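You operate a simulated robot arm through the tools that you are given. There is no shell and no other tool.

Carry out the task below with a simulated two-armed robot. There is one attempt and no reset: what you move stays moved.

JOB
The motor has tripped: set the overload to the motor plate and reset it.
Fine: isolator off before the starter door opens; door shut and isolator on again at the end. The hood stays up. Where these are worked on the way, their far stop is far enough and under half their travel is too little: starter door.
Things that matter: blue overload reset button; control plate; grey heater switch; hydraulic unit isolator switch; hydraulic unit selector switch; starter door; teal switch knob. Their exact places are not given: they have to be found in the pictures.

It is judged by the outcome, as a careful person would: the job done as asked, and still so three seconds after it is handed in. It fails if anything else is knocked over, pushed out of place, dropped, spilled or broken.

ROBOT AND FRAMES
Two 7-joint arms with fingered hands on one trunk, on a base that moves. Base frame: it is fixed to the floor where the robot stands at the start and does not move with it; the origin is under the middle of the robot, x ahead of it, y to its left, z up. Lengths are in mm, angles in degrees, forces in N, time in s.
The left shoulder is at the start at [70, 132, 1006], the right one opposite. With the tool pointing down near the work surface each hand reaches from about 360 to 640 mm from the robot's upright axis, wherever it stands, measured 20 degrees to its own side. Places, roughly: blue overload reset button [300, -2700, 600]; control plate [0, -2800, 600]; grey heater switch [-100, -2800, 700]; hydraulic unit isolator switch [300, -2700, 800]; hydraulic unit selector switch [100, -2700, 700]; starter door [300, -2700, 700]; teal switch knob [200, -3100, 700]. Payload 2.3 kg a hand.
Tool frame (each hand has its own): the origin (TCP) lies between the finger pads and is the grasp point; the fingertips stand 25 mm ahead of it; z points along the fingers, y is the line along which they close. The gripper opens to 88 mm; its body begins 29 mm behind the TCP. The gripper is a hand of 3 fingers: y runs from the thumb to the fingers, the wrist lies at [-13, -97, -162] in the tool frame, and closing takes about 1.5 s.
Orientation is told as [roll, pitch, yaw] about the base's x, y, z axes, in that order, counted from this pose: with the fingers straight down and the wrist toward the robot, the tool's x, y and z point along [0, 1, 0], [1, 0, 0] and [0, 0, -1] of the base frame.

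CONTROLS
- The arms move only by the tool drive_tool. It takes "left_series", "right_series" or both (then of equal length, played together; a hand with none holds still); each is one flat list of numbers, 7 for each row, row after row: the shift along the tool's x, y, z in mm, then the turn, a rotation vector about the tool's x, y, z in degrees, then the gripper command, from -1 (shut) to 1 (fully open), values between in proportion. In form: [dx, dy, dz, ax, ay, az, gripper, dx, dy, dz, ax, ay, az, gripper, ...]. A call has 1 to 20 rows; each row is the pose to reach, as a shift and turn from the pose commanded when the call began, along the tool's axes at that moment. A row lasts 0.2 s, in which the tool goes at most 50 mm and 8.6 degrees; a call with a longer step from one row to the next is refused whole, and so is a gripper value outside its range. A pose out of reach is approached as far as the arm can. The call stops where the force on the tool passes 50 N (or 10 N more than at its start, if that is more) or the arm is blocked; 0.2 s more then pass. Each finger travels about 108 mm/s and halts on what it meets, pressing with about 22 N; the grip force reading is that of the motor and also rises with nothing between the fingers. The clock runs only during rows and for 0.2 s after the last one: add rows that repeat a pose to give the fingers time. It gives the time, the measured TCP pose, the force on the tool (base axes), the opening and the grip force at its end, in the units of the frame above (readings bear some noise), with the torque about the TCP (base axes, N m) and any sound that the robot's microphone picked up, and new pictures: "pictures" is both (left out), scene, wrist or none (wrist: the cameras of the hands that moved).
- Cameras (640 x 400 px; columns grow to the right, rows downward): "scene" is now at [136.1, 6.4, 1325.5]; the picture's right is [0.05, -1.00, 0.00], its down [-0.61, -0.03, -0.79] and it looks along [0.79, 0.04, -0.61] (base axes); focal length 254 px, centre (320, 200). "left" rides on the left gripper at [-58, -85, -99] in its tool frame; the picture's right is [-0.67, -0.35, 0.66], its down [0.69, -0.63, 0.37] and it looks along [0.29, 0.69, 0.66] (tool axes); focal length 261 px, centre (320, 200). "right" rides on the right gripper at [58, -85, -100] in its tool frame; the picture's right is [-0.67, 0.35, -0.66], its down [-0.69, -0.63, 0.37] and it looks along [-0.29, 0.69, 0.66] (tool axes); focal length 261 px, centre (320, 200).
- raise_lower(by): slides the trunk up (or, below 0, down) by that many mm; the arms and the scene camera ride with it, the base frame stays. It gives what a move gives, with no picture.
- roll_base(legs): drives the robot by 1 to 6 legs, each [ahead, left, turn to the left] in mm, mm and degrees, along the robot's own axes; the way and the turn of a leg run together, so that a leg with both is an arc; at most 1500 mm and 180 degrees a leg. The arms and the cameras ride along, it lands a little off, and it stops where it bumps. It gives what a move gives, and a new picture of the scene camera.
- hand_shape(shape, hand): the hand has 3 fingers and takes this shape, open, in about a second: jaw (thumb against the fingers, like two jaws); tri (thumb and two fingers); tip (a fingertip pinch); poke (one finger out to press); point (the index stretched); flat (the hand flat); cup (the hand cupped); fist (a fist). The gripper value then closes the fingers along that shape, each until it touches; the sizes above hold for jaw. It gives what a move gives, with no picture.
- head_to(pan, tilt): turns the head with the scene camera to pan (to the left, within 86 degrees either way) and tilt (down, from -29 to 69), counted from straight ahead of the robot. It gives what a move gives, and a new picture of the scene camera.
- measure_at(camera, pixels): there is no depth. For up to 12 entries [column, row, z] of the newest picture of that camera ("zoom" is the newest enlarged one), the place [x, y] in the base frame at which the ray of that pixel passes the height z, good to about 3 mm. No time passes.
- zoom(camera, box): a new picture of the part [left, top, right, bottom] of that camera's present view, enlarged. No time passes.
- finish_job(): hands the job in; it is judged then, once.

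Leave the grippers open and the arms clear of the work at the hand-in unless told otherwise.

The tools are called after "Request:" as a command line: name --argument value ..., lists and objects as JSON in quotes. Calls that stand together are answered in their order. drive_tool: Moves the arms, as the interface text tells. Its arguments: {"type":"object","properties":{"left_series":{"type":"array","items":{"type":"number"}},"right_series":{"type":"array","items":{"type":"number"}},"pictures":{"type":"string","enum":["both","scene","wrist","none"]}},"required":[]} The other tools are called the same way: raise_lower (by) moves the trunk up or down; hand_shape (shape, hand) gives the hand a shape; roll_base (legs) drives the base; head_to (pan, tilt) turns the head that bears the scene camera; measure_at (camera, pixels) gives the place at which the rays of pixels pass given heights; zoom (camera, box) takes an enlarged picture of a part of a camera's view; finish_job () hands the job in.

At the start:

```text
time: 0.0
left_position: [421.9, 165.9, 972.2]
left_tool_rot: [0.0, 0.0, -0.1]
left_ft_force: [-0.2, 0.3, -0.7]
left_moment: [0.0, 0.01, -0.03]
left_finger_gap: 87.7
left_grasp_force: 0.1
left_shape: jaw
right_position: [399.3, -132.2, 996.2]
right_tool_rot: [0.1, 0.0, 0.0]
right_ft_force: [-0.1, 0.2, -0.1]
right_moment: [-0.04, 0.0, -0.01]
right_finger_gap: 87.5
right_grasp_force: 0.1
right_shape: jaw
trunk travel left (down, up): [-565.0, 275.0]
robot x, y, heading: [2.4, 1.8, -0.1]
head pan, tilt (commanded): [2.6, 37.4]
```

scene: 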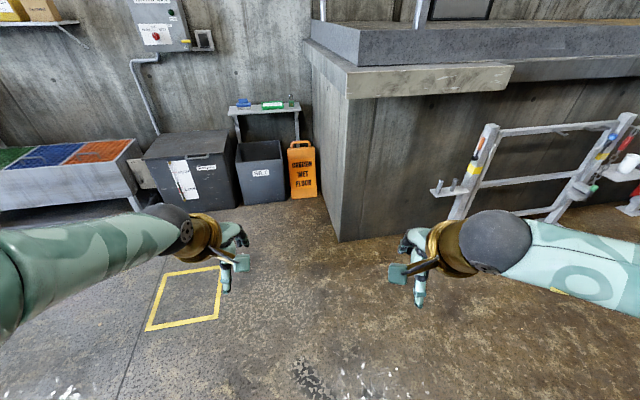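
right: 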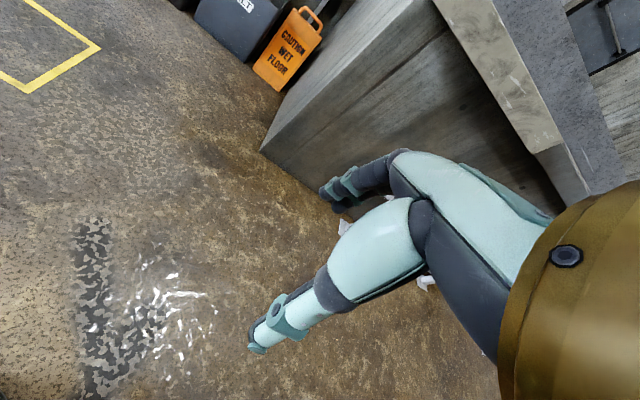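
left: 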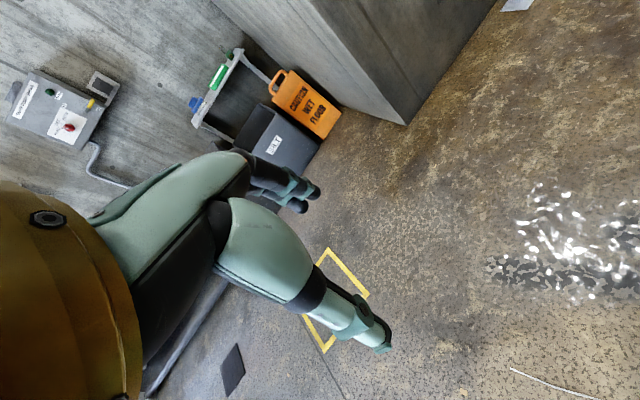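

The work is about 2.7 m to the robot's right. I'll turn the head to the right to see it before driving.

Request:
head_to --pan -84 --tilt 15

```text
time: 1.6
left_position: [422.6, 167.0, 972.2]
left_tool_rot: [-0.1, 0.0, 0.0]
left_ft_force: [0.0, -1.5, 0.0]
left_moment: [0.0, 0.0, -0.01]
left_finger_gap: 87.6
left_grasp_force: 0.0
left_shape: jaw
right_position: [399.5, -131.9, 994.7]
right_tool_rot: [0.0, 0.0, 0.0]
right_ft_force: [-0.2, -0.5, -0.3]
right_moment: [-0.03, 0.0, 0.02]
right_finger_gap: 87.6
right_grasp_force: 0.1
right_shape: jaw
trunk travel left (down, up): [-565.0, 275.0]
robot x, y, heading: [0.4, 4.5, -0.0]
head pan, tilt (commanded): [-84.0, 15.0]
```

scene: 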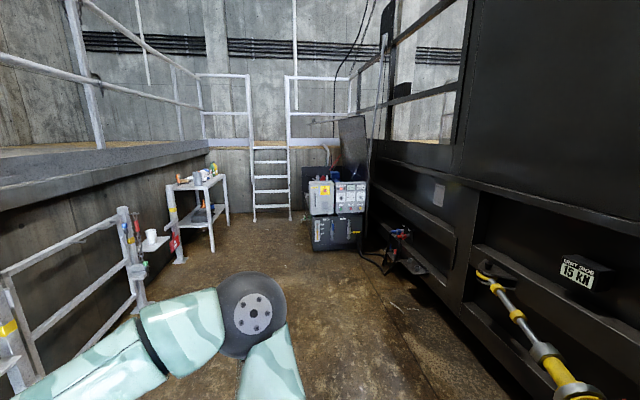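

Request:
zoom --camera "scene" --box '[280, 100, 440, 280]'

Request:
measure_at --camera "scene" --pixels '[[315, 250, 0], [358, 248, 0], [320, 198, 700], [350, 198, 700], [368, 240, 0], [390, 270, 0], [180, 263, 0], [145, 312, 0]]'

```text
2.22 times, centred on (360, 190) of scene
```

zoom: 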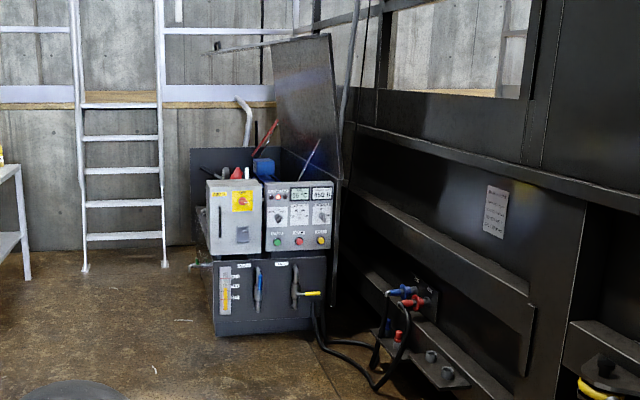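

```text
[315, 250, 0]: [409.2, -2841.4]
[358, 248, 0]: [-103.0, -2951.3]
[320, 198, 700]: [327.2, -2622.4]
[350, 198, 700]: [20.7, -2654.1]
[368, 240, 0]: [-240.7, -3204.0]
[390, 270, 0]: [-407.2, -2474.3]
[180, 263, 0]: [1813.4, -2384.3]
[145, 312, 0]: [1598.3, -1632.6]
```

The hydraulic unit sits ahead on the right: grey starter box with a yellow/red isolator at its left, a control panel at its right and a raised hood behind. I'll turn the robot right 90° to face it (head straight) and drive partway.

Request:
roll_base --legs '[[0, 0, -90], [1200, 0, 0]]'

Request:
head_to --pan 0 --tilt 25

```text
time: 11.6
left_position: [172.5, -1624.5, 972.3]
left_tool_rot: [0.0, 0.0, -89.5]
left_ft_force: [0.3, -0.1, 0.0]
left_moment: [0.01, 0.02, 0.03]
left_finger_gap: 87.5
left_grasp_force: 0.0
left_shape: jaw
right_position: [-126.7, -1603.9, 994.9]
right_tool_rot: [-0.1, 0.1, -89.6]
right_ft_force: [0.4, 1.0, 0.1]
right_moment: [0.02, 0.03, -0.04]
right_finger_gap: 87.9
right_grasp_force: 0.1
right_shape: jaw
trunk travel left (down, up): [-565.0, 275.0]
robot x, y, heading: [0.4, -1200.6, -89.6]
head pan, tilt (commanded): [-84.0, 15.0]
```

scene: 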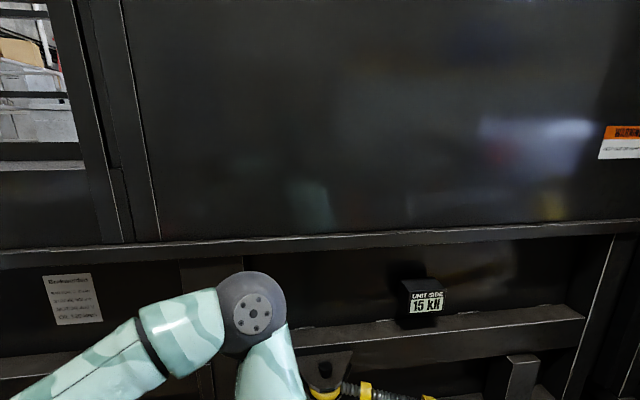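

```text
time: 13.1
left_position: [172.1, -1624.6, 970.8]
left_tool_rot: [-0.1, 0.0, -89.5]
left_ft_force: [1.2, -0.3, 0.6]
left_moment: [-0.02, -0.01, -0.01]
left_finger_gap: 87.7
left_grasp_force: 0.1
left_shape: jaw
right_position: [-126.4, -1603.6, 995.1]
right_tool_rot: [0.0, -0.1, -89.5]
right_ft_force: [0.4, -0.6, 0.1]
right_moment: [-0.02, -0.02, -0.04]
right_finger_gap: 87.4
right_grasp_force: 0.0
right_shape: jaw
trunk travel left (down, up): [-565.0, 275.0]
robot x, y, heading: [1.1, -1205.5, -89.6]
head pan, tilt (commanded): [0.0, 25.0]
```

scene: 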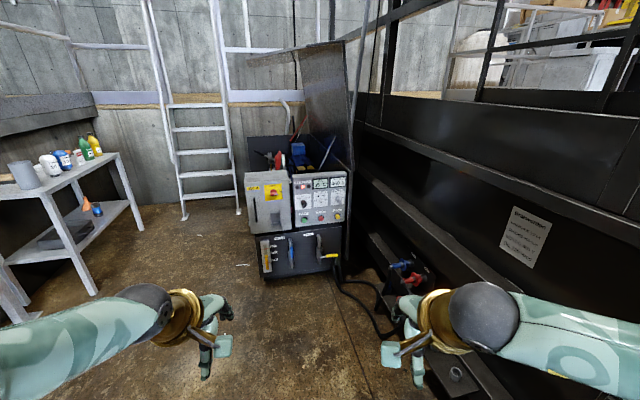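

Request:
zoom --camera "scene" --box '[230, 110, 370, 290]'

Request:
measure_at --camera "scene" --pixels '[[268, 280, 0], [334, 272, 0], [246, 180, 800], [270, 190, 780], [292, 180, 800], [346, 175, 800], [340, 330, 0], [398, 330, 0], [60, 320, 0]]'

```text
2.22 times, centred on (300, 200) of scene
```

zoom: 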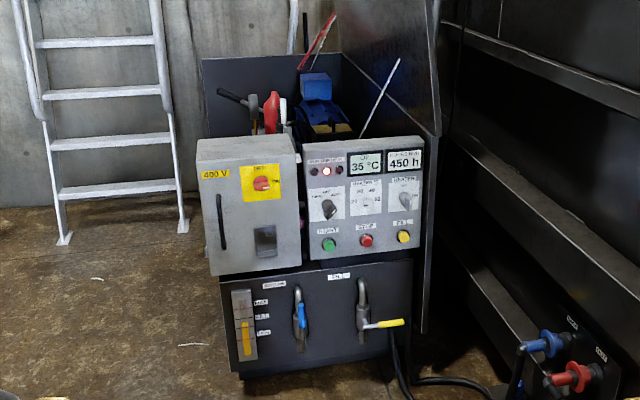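

```text
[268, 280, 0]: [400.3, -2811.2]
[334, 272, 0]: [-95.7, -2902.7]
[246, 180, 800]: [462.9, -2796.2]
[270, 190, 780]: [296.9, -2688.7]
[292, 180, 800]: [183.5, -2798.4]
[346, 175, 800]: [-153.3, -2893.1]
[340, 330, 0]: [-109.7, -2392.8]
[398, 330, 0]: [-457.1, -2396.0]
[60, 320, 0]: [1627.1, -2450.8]
```

The starter box (isolator on yellow plate at zoom (260,183), door handle at left) is at about x≈300, front y≈-2680. I'll drive nearer: ahead 700, left 270.

Request:
roll_base --legs '[[700, 270, -0.4]]'

Request:
head_to --pan 0 --tilt 40

```text
time: 17.2
left_position: [437.9, -2323.9, 973.1]
left_tool_rot: [-0.1, 0.1, -90.2]
left_ft_force: [0.1, 0.9, -0.7]
left_moment: [-0.05, 0.01, -0.02]
left_finger_gap: 87.6
left_grasp_force: 0.1
left_shape: jaw
right_position: [140.4, -2300.8, 994.7]
right_tool_rot: [0.0, 0.0, -90.2]
right_ft_force: [0.5, -0.2, 0.2]
right_moment: [0.0, -0.01, 0.01]
right_finger_gap: 87.8
right_grasp_force: 0.0
right_shape: jaw
trunk travel left (down, up): [-565.0, 275.0]
robot x, y, heading: [274.6, -1906.2, -90.3]
head pan, tilt (commanded): [0.0, 25.0]
```

scene: 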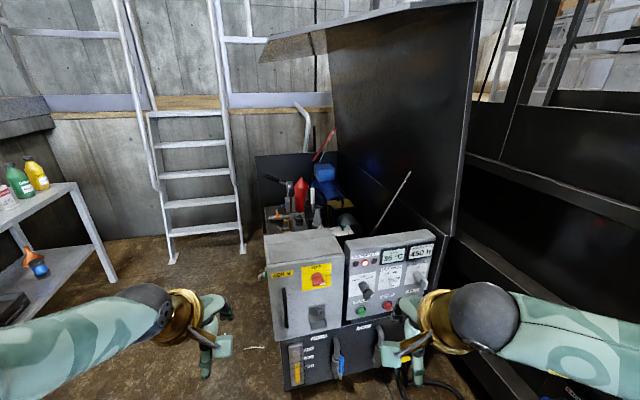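

```text
time: 18.0
left_position: [439.5, -2325.2, 972.9]
left_tool_rot: [-0.1, 0.0, -90.2]
left_ft_force: [-0.3, -0.1, -0.3]
left_moment: [-0.01, -0.02, 0.01]
left_finger_gap: 87.4
left_grasp_force: 0.1
left_shape: jaw
right_position: [139.9, -2299.0, 994.7]
right_tool_rot: [0.0, 0.0, -90.2]
right_ft_force: [-0.1, -0.2, 0.2]
right_moment: [0.0, 0.03, 0.0]
right_finger_gap: 87.6
right_grasp_force: 0.1
right_shape: jaw
trunk travel left (down, up): [-565.0, 275.0]
robot x, y, heading: [271.3, -1900.9, -90.2]
head pan, tilt (commanded): [0.0, 40.0]
```

scene: 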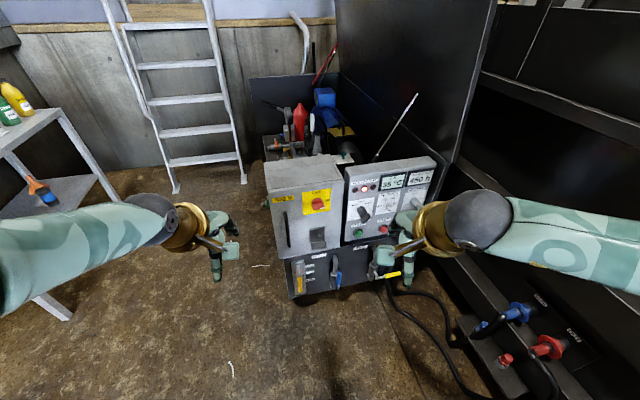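

Request:
zoom --camera "scene" --box '[255, 150, 355, 260]'

Request:
zoom --camera "scene" --box '[250, 80, 400, 170]'

Request:
zoom --camera "scene" --box '[335, 150, 445, 250]'

```text
3.64 times, centred on (305, 205) of scene
```

zoom: 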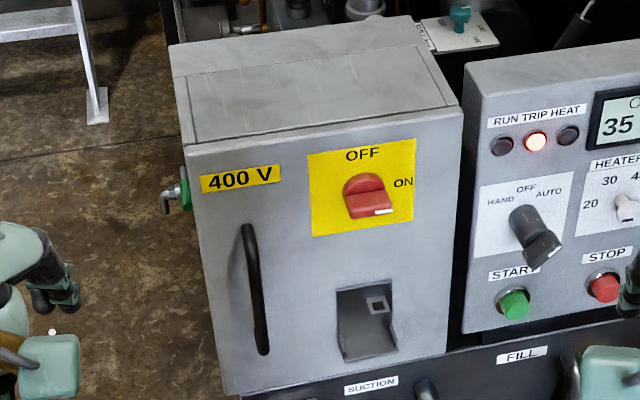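

```text
4.27 times, centred on (325, 125) of scene
```

zoom: 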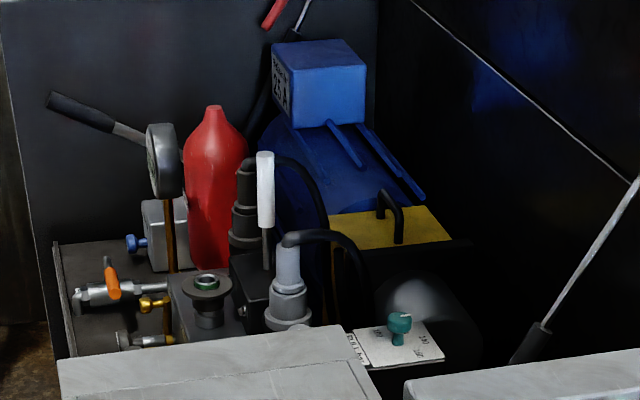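

```text
4.00 times, centred on (390, 200) of scene
```

zoom: 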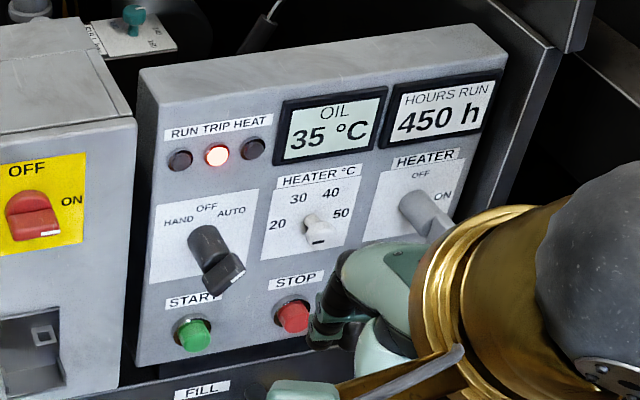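

TRIP lamp is lit. The isolator's red knob appears to point right (ON). I need to read the motor plate on the blue motor's terminal box and see inside. I'll zoom more tightly on these items first.

Request:
zoom --camera "scene" --box '[305, 80, 345, 115]'

Request:
zoom --camera "scene" --box '[325, 145, 365, 170]'

Request:
zoom --camera "scene" --box '[295, 180, 345, 215]'

Request:
zoom --camera "scene" --box '[300, 215, 340, 260]'

```text
11.43 times, centred on (325, 98) of scene
```

zoom: 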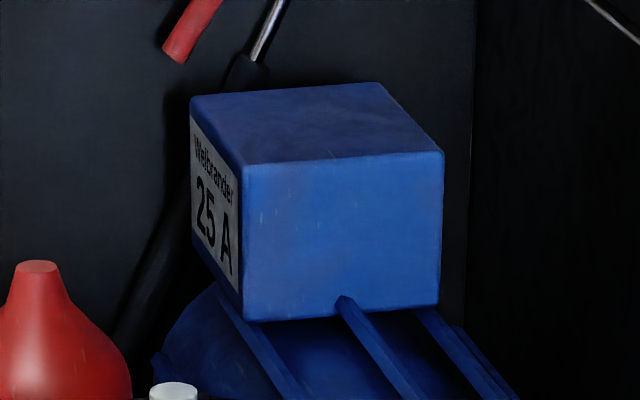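

```text
16.00 times, centred on (345, 158) of scene
```

zoom: 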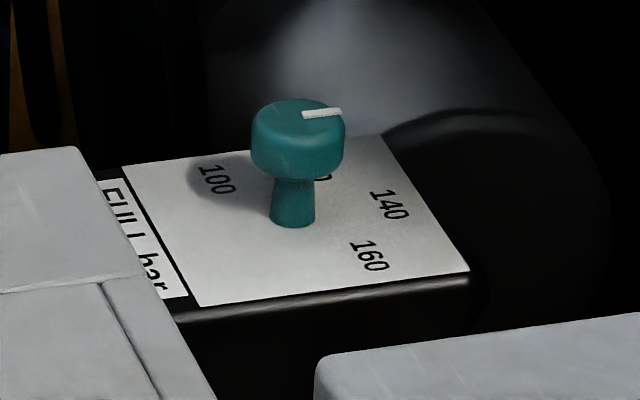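

```text
11.43 times, centred on (320, 198) of scene
```

zoom: 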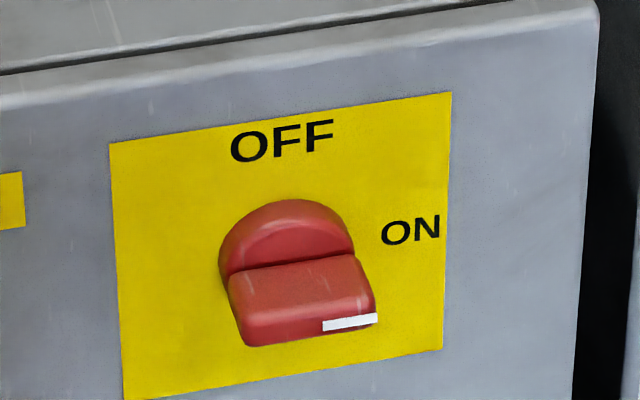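

```text
8.89 times, centred on (320, 238) of scene
```

zoom: 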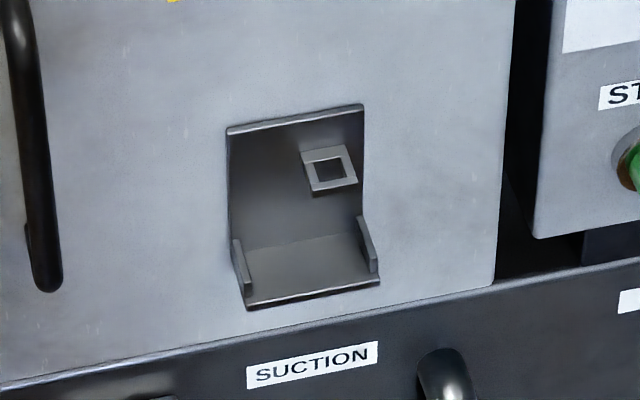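

Motor plate reads "25 A" (rated current), the teal knob is a pressure setting (leave it). Now I'll measure the starter box's features from this viewpoint so I can triangulate after moving closer.

Request:
zoom --camera "scene" --box '[255, 150, 355, 260]'

Request:
measure_at --camera "zoom" --pixels '[[182, 145, 500], [182, 145, 900], [461, 110, 500], [461, 110, 900], [445, 343, 500], [445, 343, 900], [228, 393, 500], [228, 393, 900], [250, 230, 700], [262, 350, 700], [369, 210, 700], [369, 210, 900]]'

Request:
measure_at --camera "zoom" --pixels '[[250, 230, 900], [262, 350, 900], [390, 213, 700], [390, 213, 900], [340, 290, 700], [340, 290, 900], [395, 350, 700], [395, 350, 900]]'

```text
3.64 times, centred on (305, 205) of scene
```

zoom: 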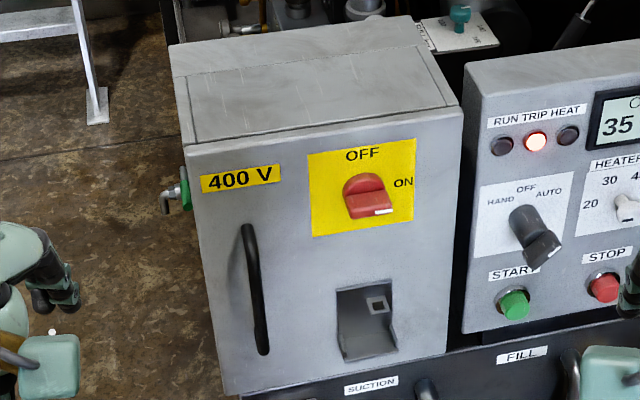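

```text
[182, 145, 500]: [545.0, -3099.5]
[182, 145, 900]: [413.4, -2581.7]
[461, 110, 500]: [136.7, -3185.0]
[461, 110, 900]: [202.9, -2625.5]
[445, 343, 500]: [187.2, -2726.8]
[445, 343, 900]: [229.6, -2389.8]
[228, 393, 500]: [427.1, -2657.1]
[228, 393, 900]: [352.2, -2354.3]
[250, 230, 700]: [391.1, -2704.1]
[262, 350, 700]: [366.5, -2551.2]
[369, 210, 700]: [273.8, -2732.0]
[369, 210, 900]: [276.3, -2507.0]
```

```text
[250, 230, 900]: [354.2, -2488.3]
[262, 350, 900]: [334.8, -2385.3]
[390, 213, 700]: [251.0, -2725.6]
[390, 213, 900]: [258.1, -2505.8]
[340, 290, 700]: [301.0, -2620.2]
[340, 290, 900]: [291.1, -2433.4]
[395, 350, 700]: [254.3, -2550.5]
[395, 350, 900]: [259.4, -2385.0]
```

Driving 200 mm closer and looking down at the box.

Request:
roll_base --legs '[[200, 30, 0.2]]'

Request:
head_to --pan 0 --tilt 45

```text
time: 19.6
left_position: [467.7, -2523.6, 972.8]
left_tool_rot: [0.0, 0.0, -90.1]
left_ft_force: [-0.3, 0.1, -0.2]
left_moment: [0.01, 0.0, -0.02]
left_finger_gap: 87.7
left_grasp_force: 0.1
left_shape: jaw
right_position: [170.4, -2499.6, 995.3]
right_tool_rot: [-0.1, 0.0, -90.1]
right_ft_force: [0.3, 0.9, -0.6]
right_moment: [-0.01, 0.0, 0.01]
right_finger_gap: 87.3
right_grasp_force: 0.1
right_shape: jaw
trunk travel left (down, up): [-565.0, 275.0]
robot x, y, heading: [300.8, -2101.0, -90.1]
head pan, tilt (commanded): [0.0, 40.0]
```

scene: 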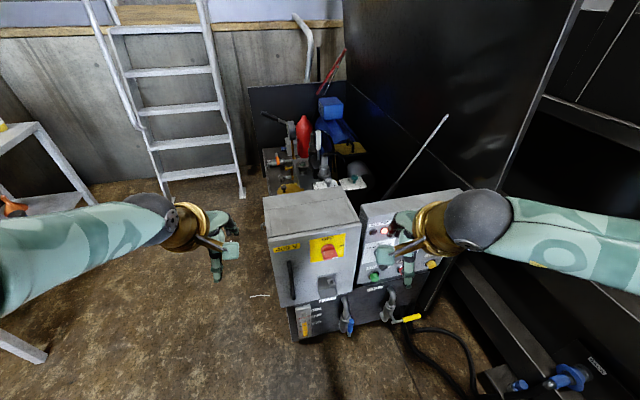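

```text
time: 20.2
left_position: [468.7, -2525.3, 972.4]
left_tool_rot: [0.0, 0.0, -90.1]
left_ft_force: [-0.1, -0.8, 0.6]
left_moment: [0.0, 0.01, -0.02]
left_finger_gap: 87.7
left_grasp_force: 0.1
left_shape: jaw
right_position: [170.5, -2500.4, 994.4]
right_tool_rot: [0.1, 0.0, -90.1]
right_ft_force: [-0.2, -0.1, 0.3]
right_moment: [0.01, 0.03, 0.05]
right_finger_gap: 87.7
right_grasp_force: 0.0
right_shape: jaw
trunk travel left (down, up): [-565.0, 275.0]
robot x, y, heading: [300.5, -2099.0, -90.0]
head pan, tilt (commanded): [0.0, 45.0]
```

scene: 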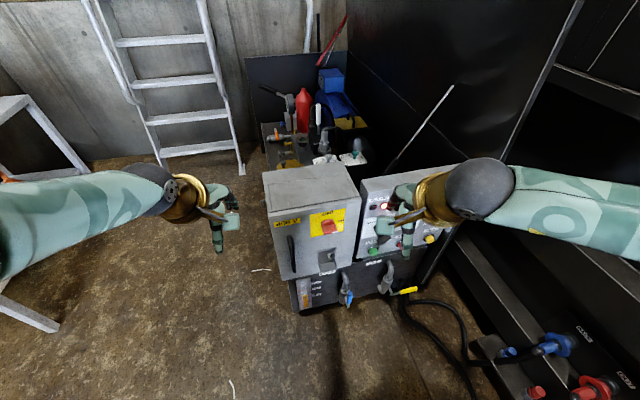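

Request:
zoom --camera "scene" --box '[260, 165, 380, 285]'

```text
3.33 times, centred on (320, 225) of scene
```

zoom: 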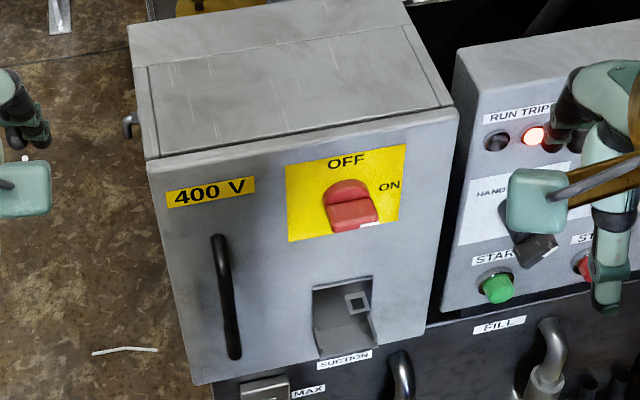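

Request:
measure_at --camera "zoom" --pixels '[[147, 160, 500], [147, 160, 900], [458, 113, 500], [458, 113, 900], [424, 337, 500], [424, 337, 900], [196, 384, 500], [196, 384, 900], [218, 240, 700], [234, 354, 700], [355, 219, 700], [355, 219, 900]]'

Request:
measure_at --camera "zoom" --pixels '[[218, 240, 900], [234, 354, 900], [372, 224, 700], [372, 224, 900], [313, 289, 700], [313, 289, 900], [376, 340, 700], [376, 340, 900]]'

```text
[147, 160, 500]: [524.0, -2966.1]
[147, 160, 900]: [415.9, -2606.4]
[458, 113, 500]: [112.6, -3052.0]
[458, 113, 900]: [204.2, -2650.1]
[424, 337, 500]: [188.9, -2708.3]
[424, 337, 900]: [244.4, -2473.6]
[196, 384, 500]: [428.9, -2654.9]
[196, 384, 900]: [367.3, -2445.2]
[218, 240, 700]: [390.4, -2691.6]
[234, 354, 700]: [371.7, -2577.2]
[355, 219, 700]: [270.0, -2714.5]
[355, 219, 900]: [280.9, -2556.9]
```

```text
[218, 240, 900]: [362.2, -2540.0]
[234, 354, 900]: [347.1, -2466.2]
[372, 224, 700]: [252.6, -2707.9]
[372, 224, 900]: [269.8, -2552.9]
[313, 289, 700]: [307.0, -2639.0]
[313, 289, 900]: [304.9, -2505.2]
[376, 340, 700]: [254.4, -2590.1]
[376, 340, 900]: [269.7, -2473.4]
```

Triangulating: door's top-left corner ≈(433,-2663,837), top-right ≈(191,-2713,837), so the unit is turned ~11.7°; isolator knob front ≈(274,-2672,755), handle ≈(382,-2640, z 605–740). I'll square the robot to it: shift right 85 mm and turn left 11.7°.

Request:
roll_base --legs '[[-7, -85, 0], [0, 0, 11.7]]'

Request:
zoom --camera "scene" --box '[240, 150, 400, 250]'

```text
time: 22.1
left_position: [466.0, -2475.1, 973.3]
left_tool_rot: [0.0, -0.1, -78.4]
left_ft_force: [-0.1, 0.5, -0.4]
left_moment: [0.0, 0.01, 0.03]
left_finger_gap: 87.4
left_grasp_force: 0.0
left_shape: jaw
right_position: [169.0, -2512.5, 994.1]
right_tool_rot: [0.0, -0.1, -78.4]
right_ft_force: [-0.1, 0.2, -0.2]
right_moment: [-0.01, 0.0, 0.0]
right_finger_gap: 87.6
right_grasp_force: 0.1
right_shape: jaw
trunk travel left (down, up): [-565.0, 275.0]
robot x, y, heading: [217.3, -2095.5, -78.4]
head pan, tilt (commanded): [0.0, 45.0]
```

scene: 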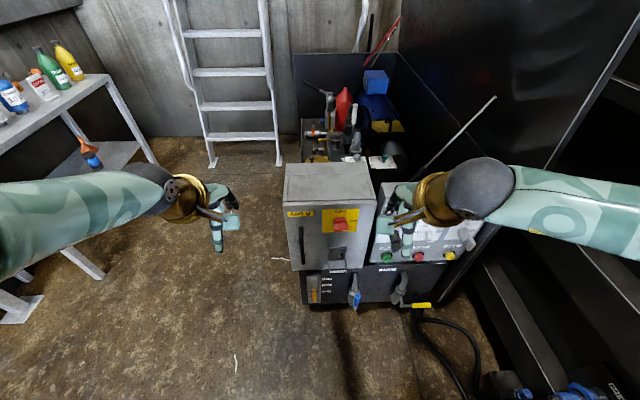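

```text
4.00 times, centred on (320, 200) of scene
```

zoom: 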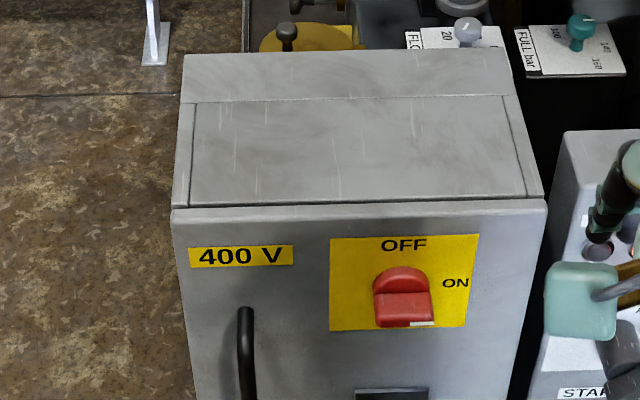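

The box front now is horizontal in the view. I'll check positions of corners and knob again from here.

Request:
measure_at --camera "zoom" --pixels '[[172, 212, 837], [547, 203, 837], [404, 310, 740], [404, 310, 780], [404, 292, 757], [427, 323, 745], [375, 328, 745], [432, 328, 745], [245, 310, 740], [465, 31, 700], [580, 30, 700]]'

Request:
zoom --camera "scene" --box '[280, 190, 400, 290]'

```text
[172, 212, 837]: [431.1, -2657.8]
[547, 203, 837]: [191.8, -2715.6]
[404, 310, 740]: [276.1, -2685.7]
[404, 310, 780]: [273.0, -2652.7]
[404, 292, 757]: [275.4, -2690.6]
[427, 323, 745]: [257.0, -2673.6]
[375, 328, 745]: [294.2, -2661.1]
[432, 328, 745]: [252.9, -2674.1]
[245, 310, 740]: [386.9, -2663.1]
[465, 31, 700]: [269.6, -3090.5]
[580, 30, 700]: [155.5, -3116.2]
```

```text
4.00 times, centred on (340, 240) of scene
```

zoom: 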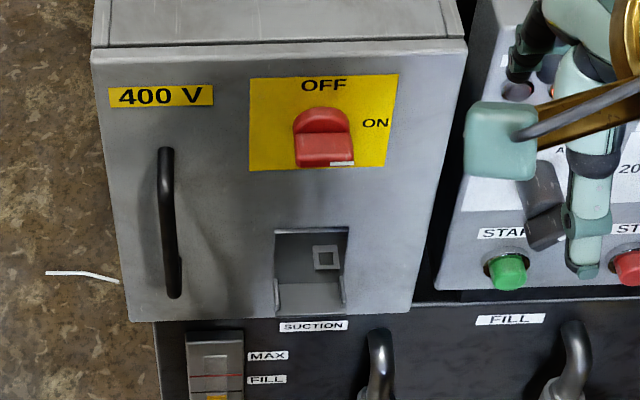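

Right hand will work the isolator. First I rotate it in place (up at z≈994, clear) so its fingers point forward, thumb below.

Request:
drive_tool --right_series '[0, 0, 0, -8.5, 0, 0, 1, 0, 0, 0, -17, 0, 0, 1, 0, 0, 0, -25.5, 0, 0, 1, 0, 0, 0, -34, 0, 0, 1, 0, 0, 0, -42.5, 0, 0, 1, 0, 0, 0, -51, 0, 0, 1, 0, 0, 0, -59.5, 0, 0, 1, 0, 0, 0, -68, 0, 0, 1, 0, 0, 0, -76.5, 0, 0, 1, 0, 0, 0, -85, 0, 0, 1, 0, 0, 0, -90, 0, 0, 1]' --pictures "both"

```text
time: 24.5
left_position: [466.4, -2475.3, 972.5]
left_tool_rot: [0.1, 0.0, -78.5]
left_ft_force: [-0.8, -0.4, 0.2]
left_moment: [-0.03, 0.0, 0.01]
left_finger_gap: 87.4
left_grasp_force: 0.1
left_shape: jaw
right_position: [168.4, -2512.6, 995.1]
right_tool_rot: [-166.9, -90.0, 88.4]
right_ft_force: [-0.1, -0.3, 0.6]
right_moment: [0.0, 0.03, -0.01]
right_finger_gap: 87.9
right_grasp_force: 0.0
right_shape: jaw
right hand out of reach, approached as far as the arm can: row 4, 5, 6, 7, 8, 9
trunk travel left (down, up): [-565.0, 275.0]
robot x, y, heading: [218.6, -2095.0, -78.2]
head pan, tilt (commanded): [0.0, 45.0]
```

scene: 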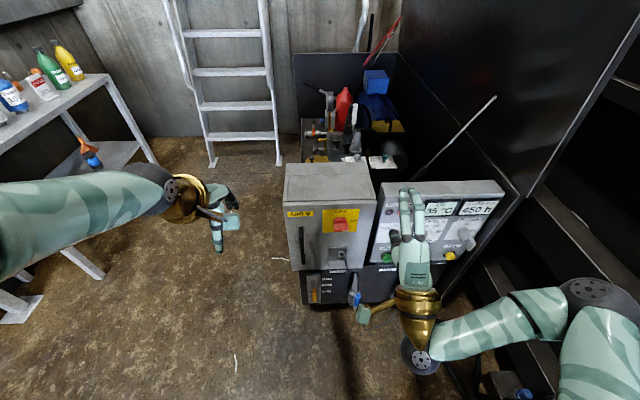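
right: 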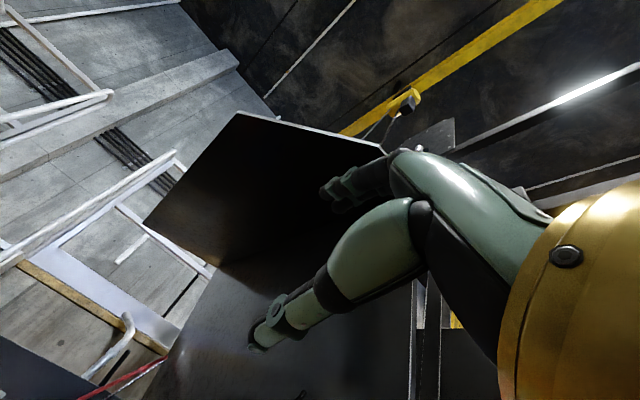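

Now move the right hand down and left to a pre-grasp spot in front of the isolator bar (≈80 mm short of it), with the gripper open.

Request:
drive_tool --right_series '[12, -40, 10, 0, 0, 0, 1, 24, -80, 20, 0, 0, 0, 1, 36, -120, 30, 0, 0, 0, 1, 48, -160, 40, 0, 0, 0, 1, 60, -200, 50, 0, 0, 0, 1, 73, -240, 60, 0, 0, 0, 1]' --pictures "both"

```text
time: 25.9
left_position: [466.2, -2475.1, 972.8]
left_tool_rot: [0.0, 0.0, -78.4]
left_ft_force: [-0.1, -0.9, -0.1]
left_moment: [0.02, -0.02, 0.02]
left_finger_gap: 87.8
left_grasp_force: 0.1
left_shape: jaw
right_position: [253.8, -2554.3, 754.6]
right_tool_rot: [41.5, -89.7, -119.8]
right_ft_force: [-1.1, -1.0, -0.3]
right_moment: [-0.03, -0.04, 0.0]
right_finger_gap: 87.6
right_grasp_force: 0.0
right_shape: jaw
trunk travel left (down, up): [-565.0, 275.0]
robot x, y, heading: [214.4, -2092.5, -78.3]
head pan, tilt (commanded): [0.0, 45.0]
```

scene: 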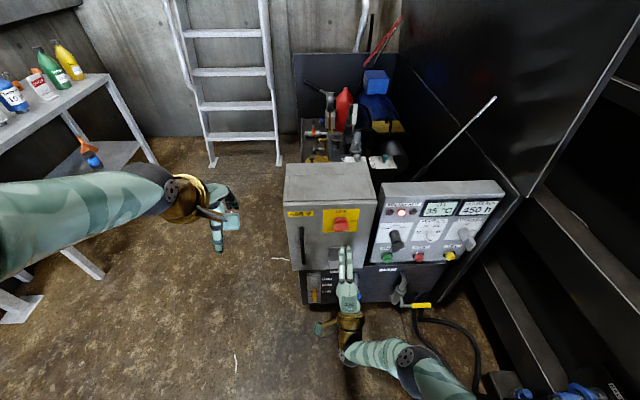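
right: 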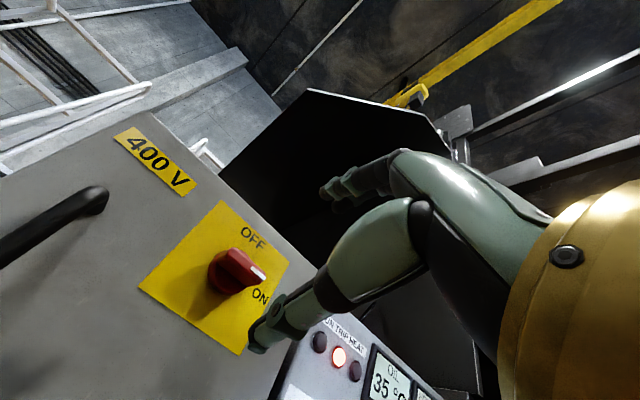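

The wrist camera sees the knob clearly (white mark at (258,272), pointing at ON). I'll cross-check its position with rays from both cameras.

Request:
zoom --camera "right" --box '[160, 210, 320, 310]'

Request:
zoom --camera "scene" --box '[300, 190, 380, 240]'

```text
4.00 times, centred on (240, 260) of right
```

zoom: 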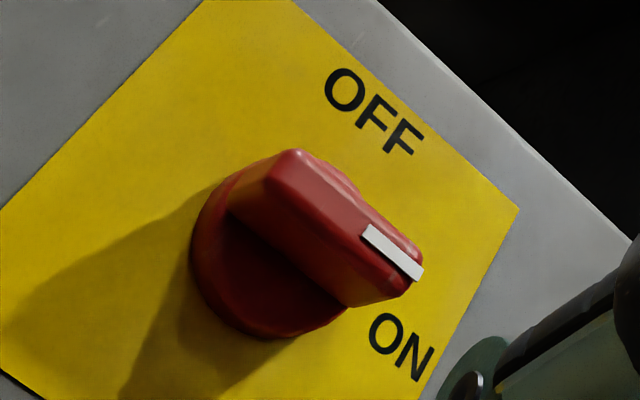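

```text
8.00 times, centred on (340, 215) of scene
```

zoom: 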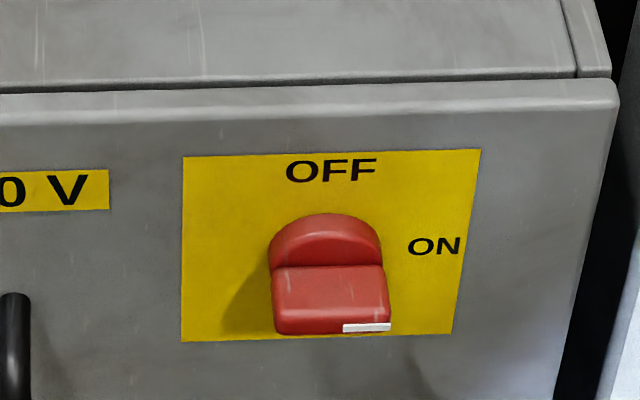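

Request:
measure_at --camera "zoom" --pixels '[[366, 328, 740], [366, 328, 770], [275, 333, 740], [275, 333, 770], [390, 331, 740], [390, 331, 770]]'

Request:
measure_at --camera "right" --pixels '[[258, 273.75, 740], [258, 273.75, 770], [264.5, 278, 740], [264.5, 278, 770], [233, 249, 740], [233, 249, 770]]'

```text
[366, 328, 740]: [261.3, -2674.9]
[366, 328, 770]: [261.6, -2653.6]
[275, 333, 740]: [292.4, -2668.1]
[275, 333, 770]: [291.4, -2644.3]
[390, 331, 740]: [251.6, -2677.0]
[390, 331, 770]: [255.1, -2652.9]
```

```text
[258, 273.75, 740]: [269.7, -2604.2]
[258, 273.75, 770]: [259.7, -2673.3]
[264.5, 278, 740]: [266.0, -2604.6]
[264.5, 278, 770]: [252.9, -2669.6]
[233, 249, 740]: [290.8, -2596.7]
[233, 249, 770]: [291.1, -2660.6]
```

Request:
measure_at --camera "zoom" --pixels '[[482, 150, 740], [482, 150, 840], [183, 157, 740], [183, 157, 840], [452, 333, 740], [452, 333, 840], [325, 240, 740], [325, 240, 780]]'

Request:
measure_at --camera "right" --pixels '[[289.5, 262.5, 770], [289.5, 262.5, 840], [220, 201, 770], [220, 201, 840], [238, 353, 700], [238, 353, 770]]'

```text
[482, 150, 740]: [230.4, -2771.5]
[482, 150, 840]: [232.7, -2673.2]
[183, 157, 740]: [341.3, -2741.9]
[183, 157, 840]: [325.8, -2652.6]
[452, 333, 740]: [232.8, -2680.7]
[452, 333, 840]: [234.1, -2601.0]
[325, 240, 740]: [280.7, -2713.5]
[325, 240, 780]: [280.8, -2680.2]
```

```text
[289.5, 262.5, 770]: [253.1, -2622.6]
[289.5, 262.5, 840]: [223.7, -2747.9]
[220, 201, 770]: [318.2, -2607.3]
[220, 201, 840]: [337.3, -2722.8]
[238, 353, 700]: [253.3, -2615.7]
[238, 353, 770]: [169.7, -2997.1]
```

Refined: knob axis at plate centre ≈(281.5,-2688.5,764), bar front 36 mm off the door, face angle ≈13°. I move up 9 mm, and forward 80 mm with a 1.4° yaw correction, then look.

Request:
drive_tool --right_series '[0, 9.4, 20, 0, 1.4, 0, 1, -1, 9.4, 40, 0, 1.4, 0, 1, -1, 9.4, 60, 0, 1.4, 0, 1, -1, 9.4, 80, 0, 1.4, 0, 1]' --pictures "both"

Request:
zoom --camera "right" --box '[180, 180, 420, 330]'

Request:
zoom --camera "scene" --box '[290, 180, 390, 260]'

```text
time: 26.9
left_position: [465.8, -2474.5, 973.5]
left_tool_rot: [0.0, 0.1, -78.4]
left_ft_force: [-1.3, -0.5, 0.3]
left_moment: [0.0, 0.01, 0.05]
left_finger_gap: 87.8
left_grasp_force: 0.1
left_shape: jaw
right_position: [258.4, -2609.1, 778.4]
right_tool_rot: [24.7, -89.9, -101.6]
right_ft_force: [0.3, 0.3, -0.3]
right_moment: [0.02, -0.01, -0.01]
right_finger_gap: 88.1
right_grasp_force: 0.1
right_shape: jaw
right hand out of reach, approached as far as the arm can: row 2, 3, 4
trunk travel left (down, up): [-565.0, 275.0]
robot x, y, heading: [218.4, -2094.4, -78.2]
head pan, tilt (commanded): [0.0, 45.0]
```

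scene: 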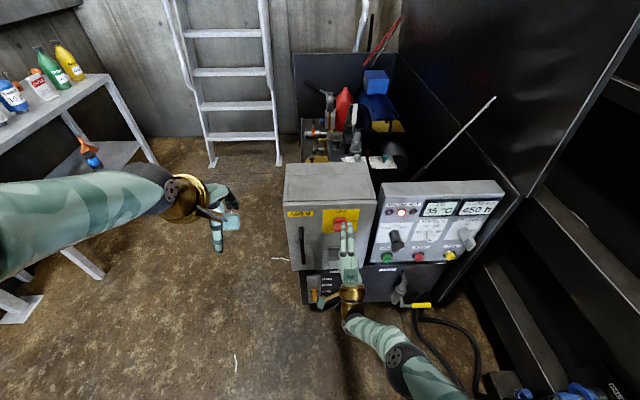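
right: 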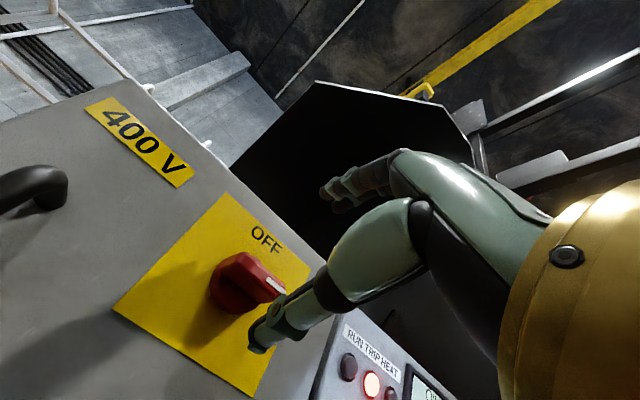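

```text
2.67 times, centred on (300, 255) of right
```

zoom: 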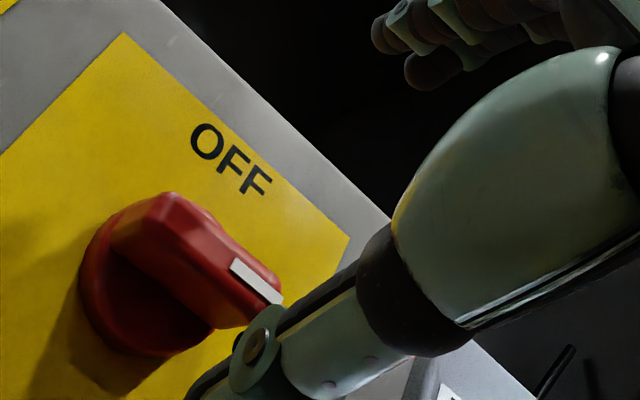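

```text
5.00 times, centred on (340, 220) of scene
```

zoom: 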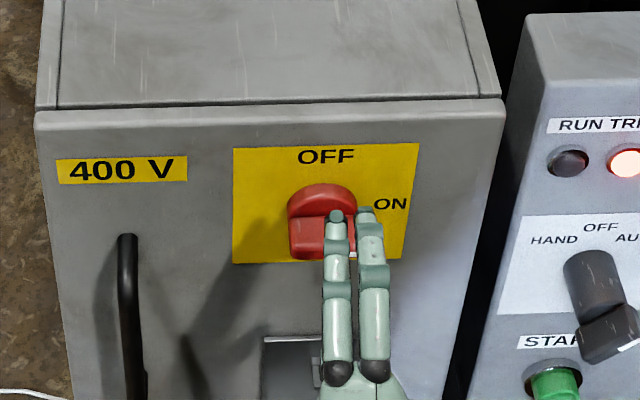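

The arm reaches its limit here (stopped at z 778, ~25 mm short). I'll back the right hand off 60 mm, then lower the trunk by 150 mm for better reach.

Request:
drive_tool --right_series '[0, 0, -30, 0, 0, 0, 1, 0, 0, -60, 0, 0, 0, 1]' --pictures "none"

Request:
raise_lower --by -150

```text
time: 27.5
left_position: [464.6, -2475.0, 972.5]
left_tool_rot: [0.1, 0.0, -78.4]
left_ft_force: [0.1, -0.1, 0.5]
left_moment: [0.01, -0.01, 0.0]
left_finger_gap: 87.7
left_grasp_force: 0.1
left_shape: jaw
right_position: [245.3, -2550.2, 778.0]
right_tool_rot: [151.4, -89.9, 131.6]
right_ft_force: [-1.1, 0.1, -0.3]
right_moment: [0.04, -0.01, 0.0]
right_finger_gap: 87.8
right_grasp_force: 0.1
right_shape: jaw
trunk travel left (down, up): [-565.0, 275.0]
robot x, y, heading: [218.4, -2092.5, -78.5]
head pan, tilt (commanded): [0.0, 45.0]
```

```text
time: 29.2
left_position: [465.2, -2474.5, 821.6]
left_tool_rot: [0.1, -0.1, -78.3]
left_ft_force: [0.2, -0.6, -0.1]
left_moment: [-0.02, -0.01, -0.02]
left_finger_gap: 87.9
left_grasp_force: 0.1
left_shape: jaw
right_position: [246.8, -2550.9, 627.9]
right_tool_rot: [-76.2, -90.0, -1.0]
right_ft_force: [0.0, 0.3, 0.3]
right_moment: [-0.04, 0.01, 0.0]
right_finger_gap: 87.7
right_grasp_force: 0.1
right_shape: jaw
trunk travel left (down, up): [-415.0, 425.0]
robot x, y, heading: [215.6, -2099.3, -78.4]
head pan, tilt (commanded): [0.0, 45.0]
```

Lowered. Now raise the right hand 136 mm to the knob's height while going forward 50 mm.

Request:
drive_tool --right_series '[0, 45, 0, 0, 0, 0, 1, 1, 90, 15, 0, 0, 0, 1, 2, 136, 30, 0, 0, 0, 1, 3, 136, 60, 0, 0, 0, 1]' --pictures "both"

Request:
zoom --camera "right" --box '[180, 180, 420, 330]'

Request:
zoom --camera "scene" --box '[290, 130, 390, 210]'

```text
time: 30.2
left_position: [465.4, -2474.7, 821.3]
left_tool_rot: [0.1, 0.0, -78.3]
left_ft_force: [0.8, -0.3, 0.5]
left_moment: [-0.01, 0.02, 0.01]
left_finger_gap: 88.0
left_grasp_force: 0.0
left_shape: jaw
right_position: [263.5, -2609.2, 765.4]
right_tool_rot: [34.5, -90.0, -111.6]
right_ft_force: [0.2, 0.7, -0.6]
right_moment: [0.0, -0.01, 0.0]
right_finger_gap: 87.7
right_grasp_force: 0.1
right_shape: jaw
trunk travel left (down, up): [-415.0, 425.0]
robot x, y, heading: [216.9, -2093.9, -78.2]
head pan, tilt (commanded): [0.0, 45.0]
```

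scene: 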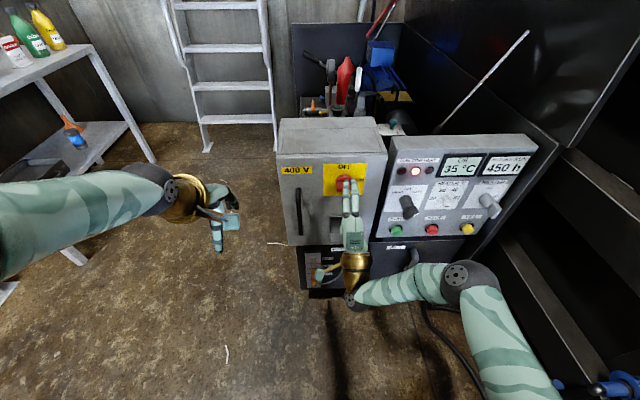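
right: 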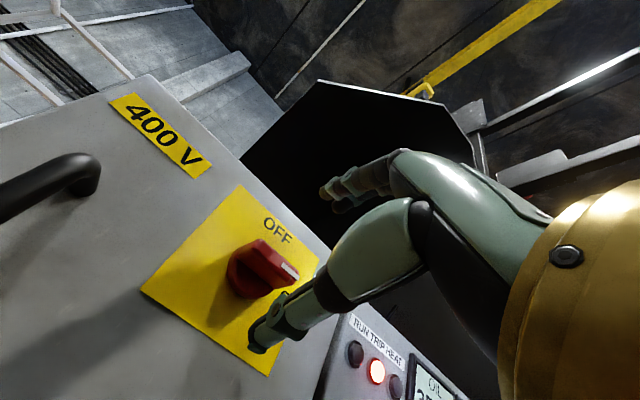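

```text
2.67 times, centred on (300, 255) of right
```

zoom: 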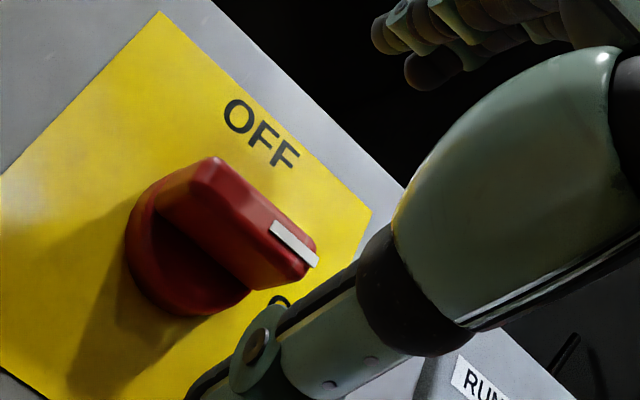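

```text
5.00 times, centred on (340, 170) of scene
```

zoom: 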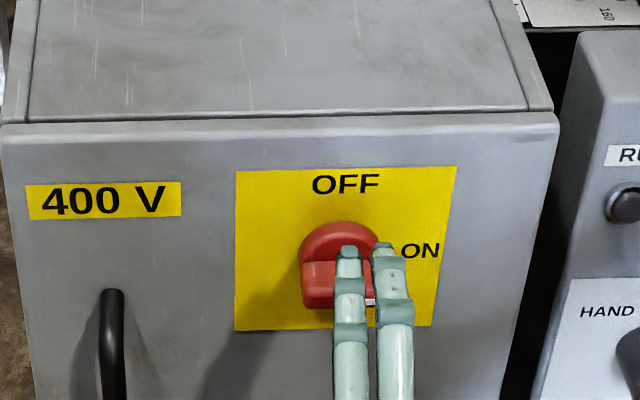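

Request:
measure_at --camera "zoom" --pixels '[[348, 250, 790], [348, 250, 810], [385, 247, 790], [385, 247, 810], [366, 250, 800], [338, 262, 770], [303, 305, 760], [376, 303, 760], [370, 302, 764]]'

```text
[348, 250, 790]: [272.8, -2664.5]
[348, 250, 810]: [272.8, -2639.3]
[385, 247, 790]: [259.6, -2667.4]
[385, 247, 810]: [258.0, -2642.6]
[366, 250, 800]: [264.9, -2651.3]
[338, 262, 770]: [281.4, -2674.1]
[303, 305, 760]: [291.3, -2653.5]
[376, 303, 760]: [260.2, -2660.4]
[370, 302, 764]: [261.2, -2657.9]
```

Aligned. Advance 40 mm so fingertips straddle the bar, still open.

Request:
drive_tool --right_series '[1, -1, 20, 0, 0, 0, 1, 2, -1, 40, 0, 0, 0, 1]' --pictures "both"

Request:
zoom --camera "right" --box '[180, 180, 420, 330]'

Request:
zoom --camera "scene" --box '[290, 130, 390, 210]'

```text
time: 30.8
left_position: [465.6, -2475.6, 822.7]
left_tool_rot: [0.0, 0.0, -78.4]
left_ft_force: [0.1, 0.2, -1.0]
left_moment: [0.02, -0.04, 0.03]
left_finger_gap: 87.8
left_grasp_force: 0.1
left_shape: jaw
right_position: [273.1, -2648.2, 764.4]
right_tool_rot: [-113.1, -90.1, 36.2]
right_ft_force: [0.0, -0.3, 0.0]
right_moment: [0.04, 0.0, -0.01]
right_finger_gap: 87.6
right_grasp_force: 0.0
right_shape: jaw
trunk travel left (down, up): [-415.0, 425.0]
robot x, y, heading: [217.1, -2092.0, -78.2]
head pan, tilt (commanded): [0.0, 45.0]
```

scene: 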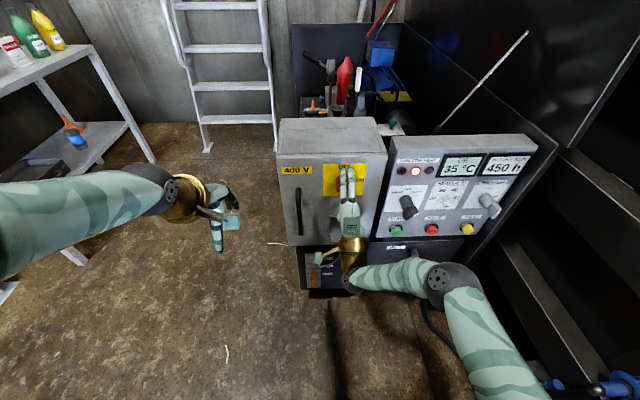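
right: 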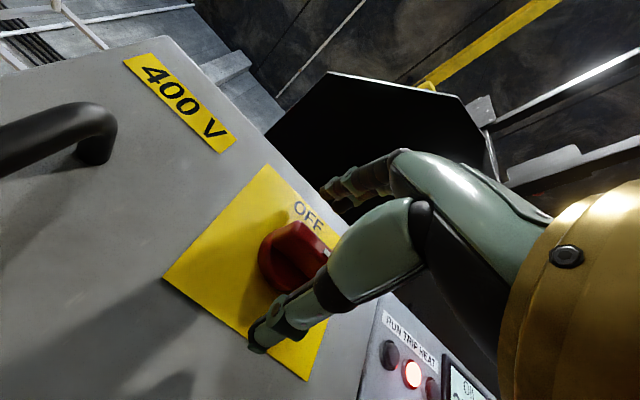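

```text
2.67 times, centred on (300, 255) of right
```

zoom: 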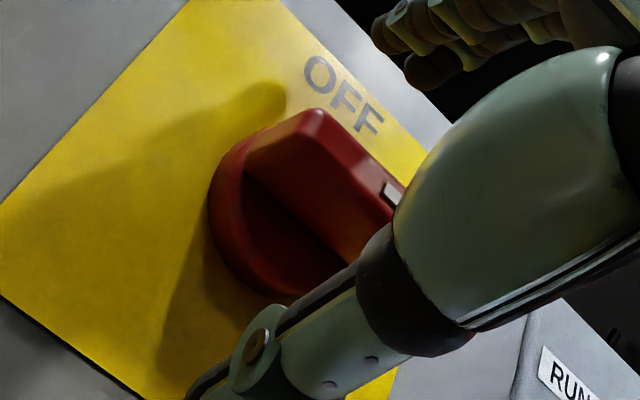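

```text
5.00 times, centred on (340, 170) of scene
```

zoom: 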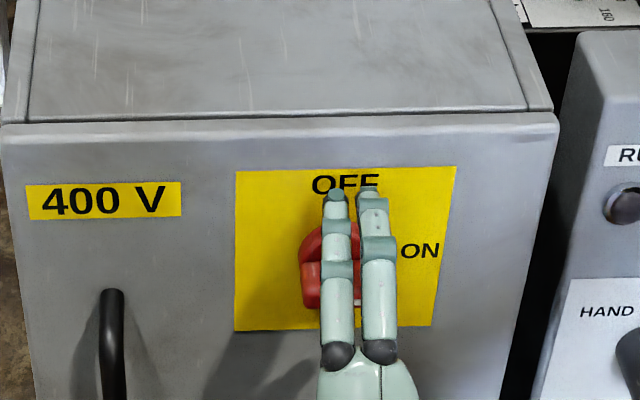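

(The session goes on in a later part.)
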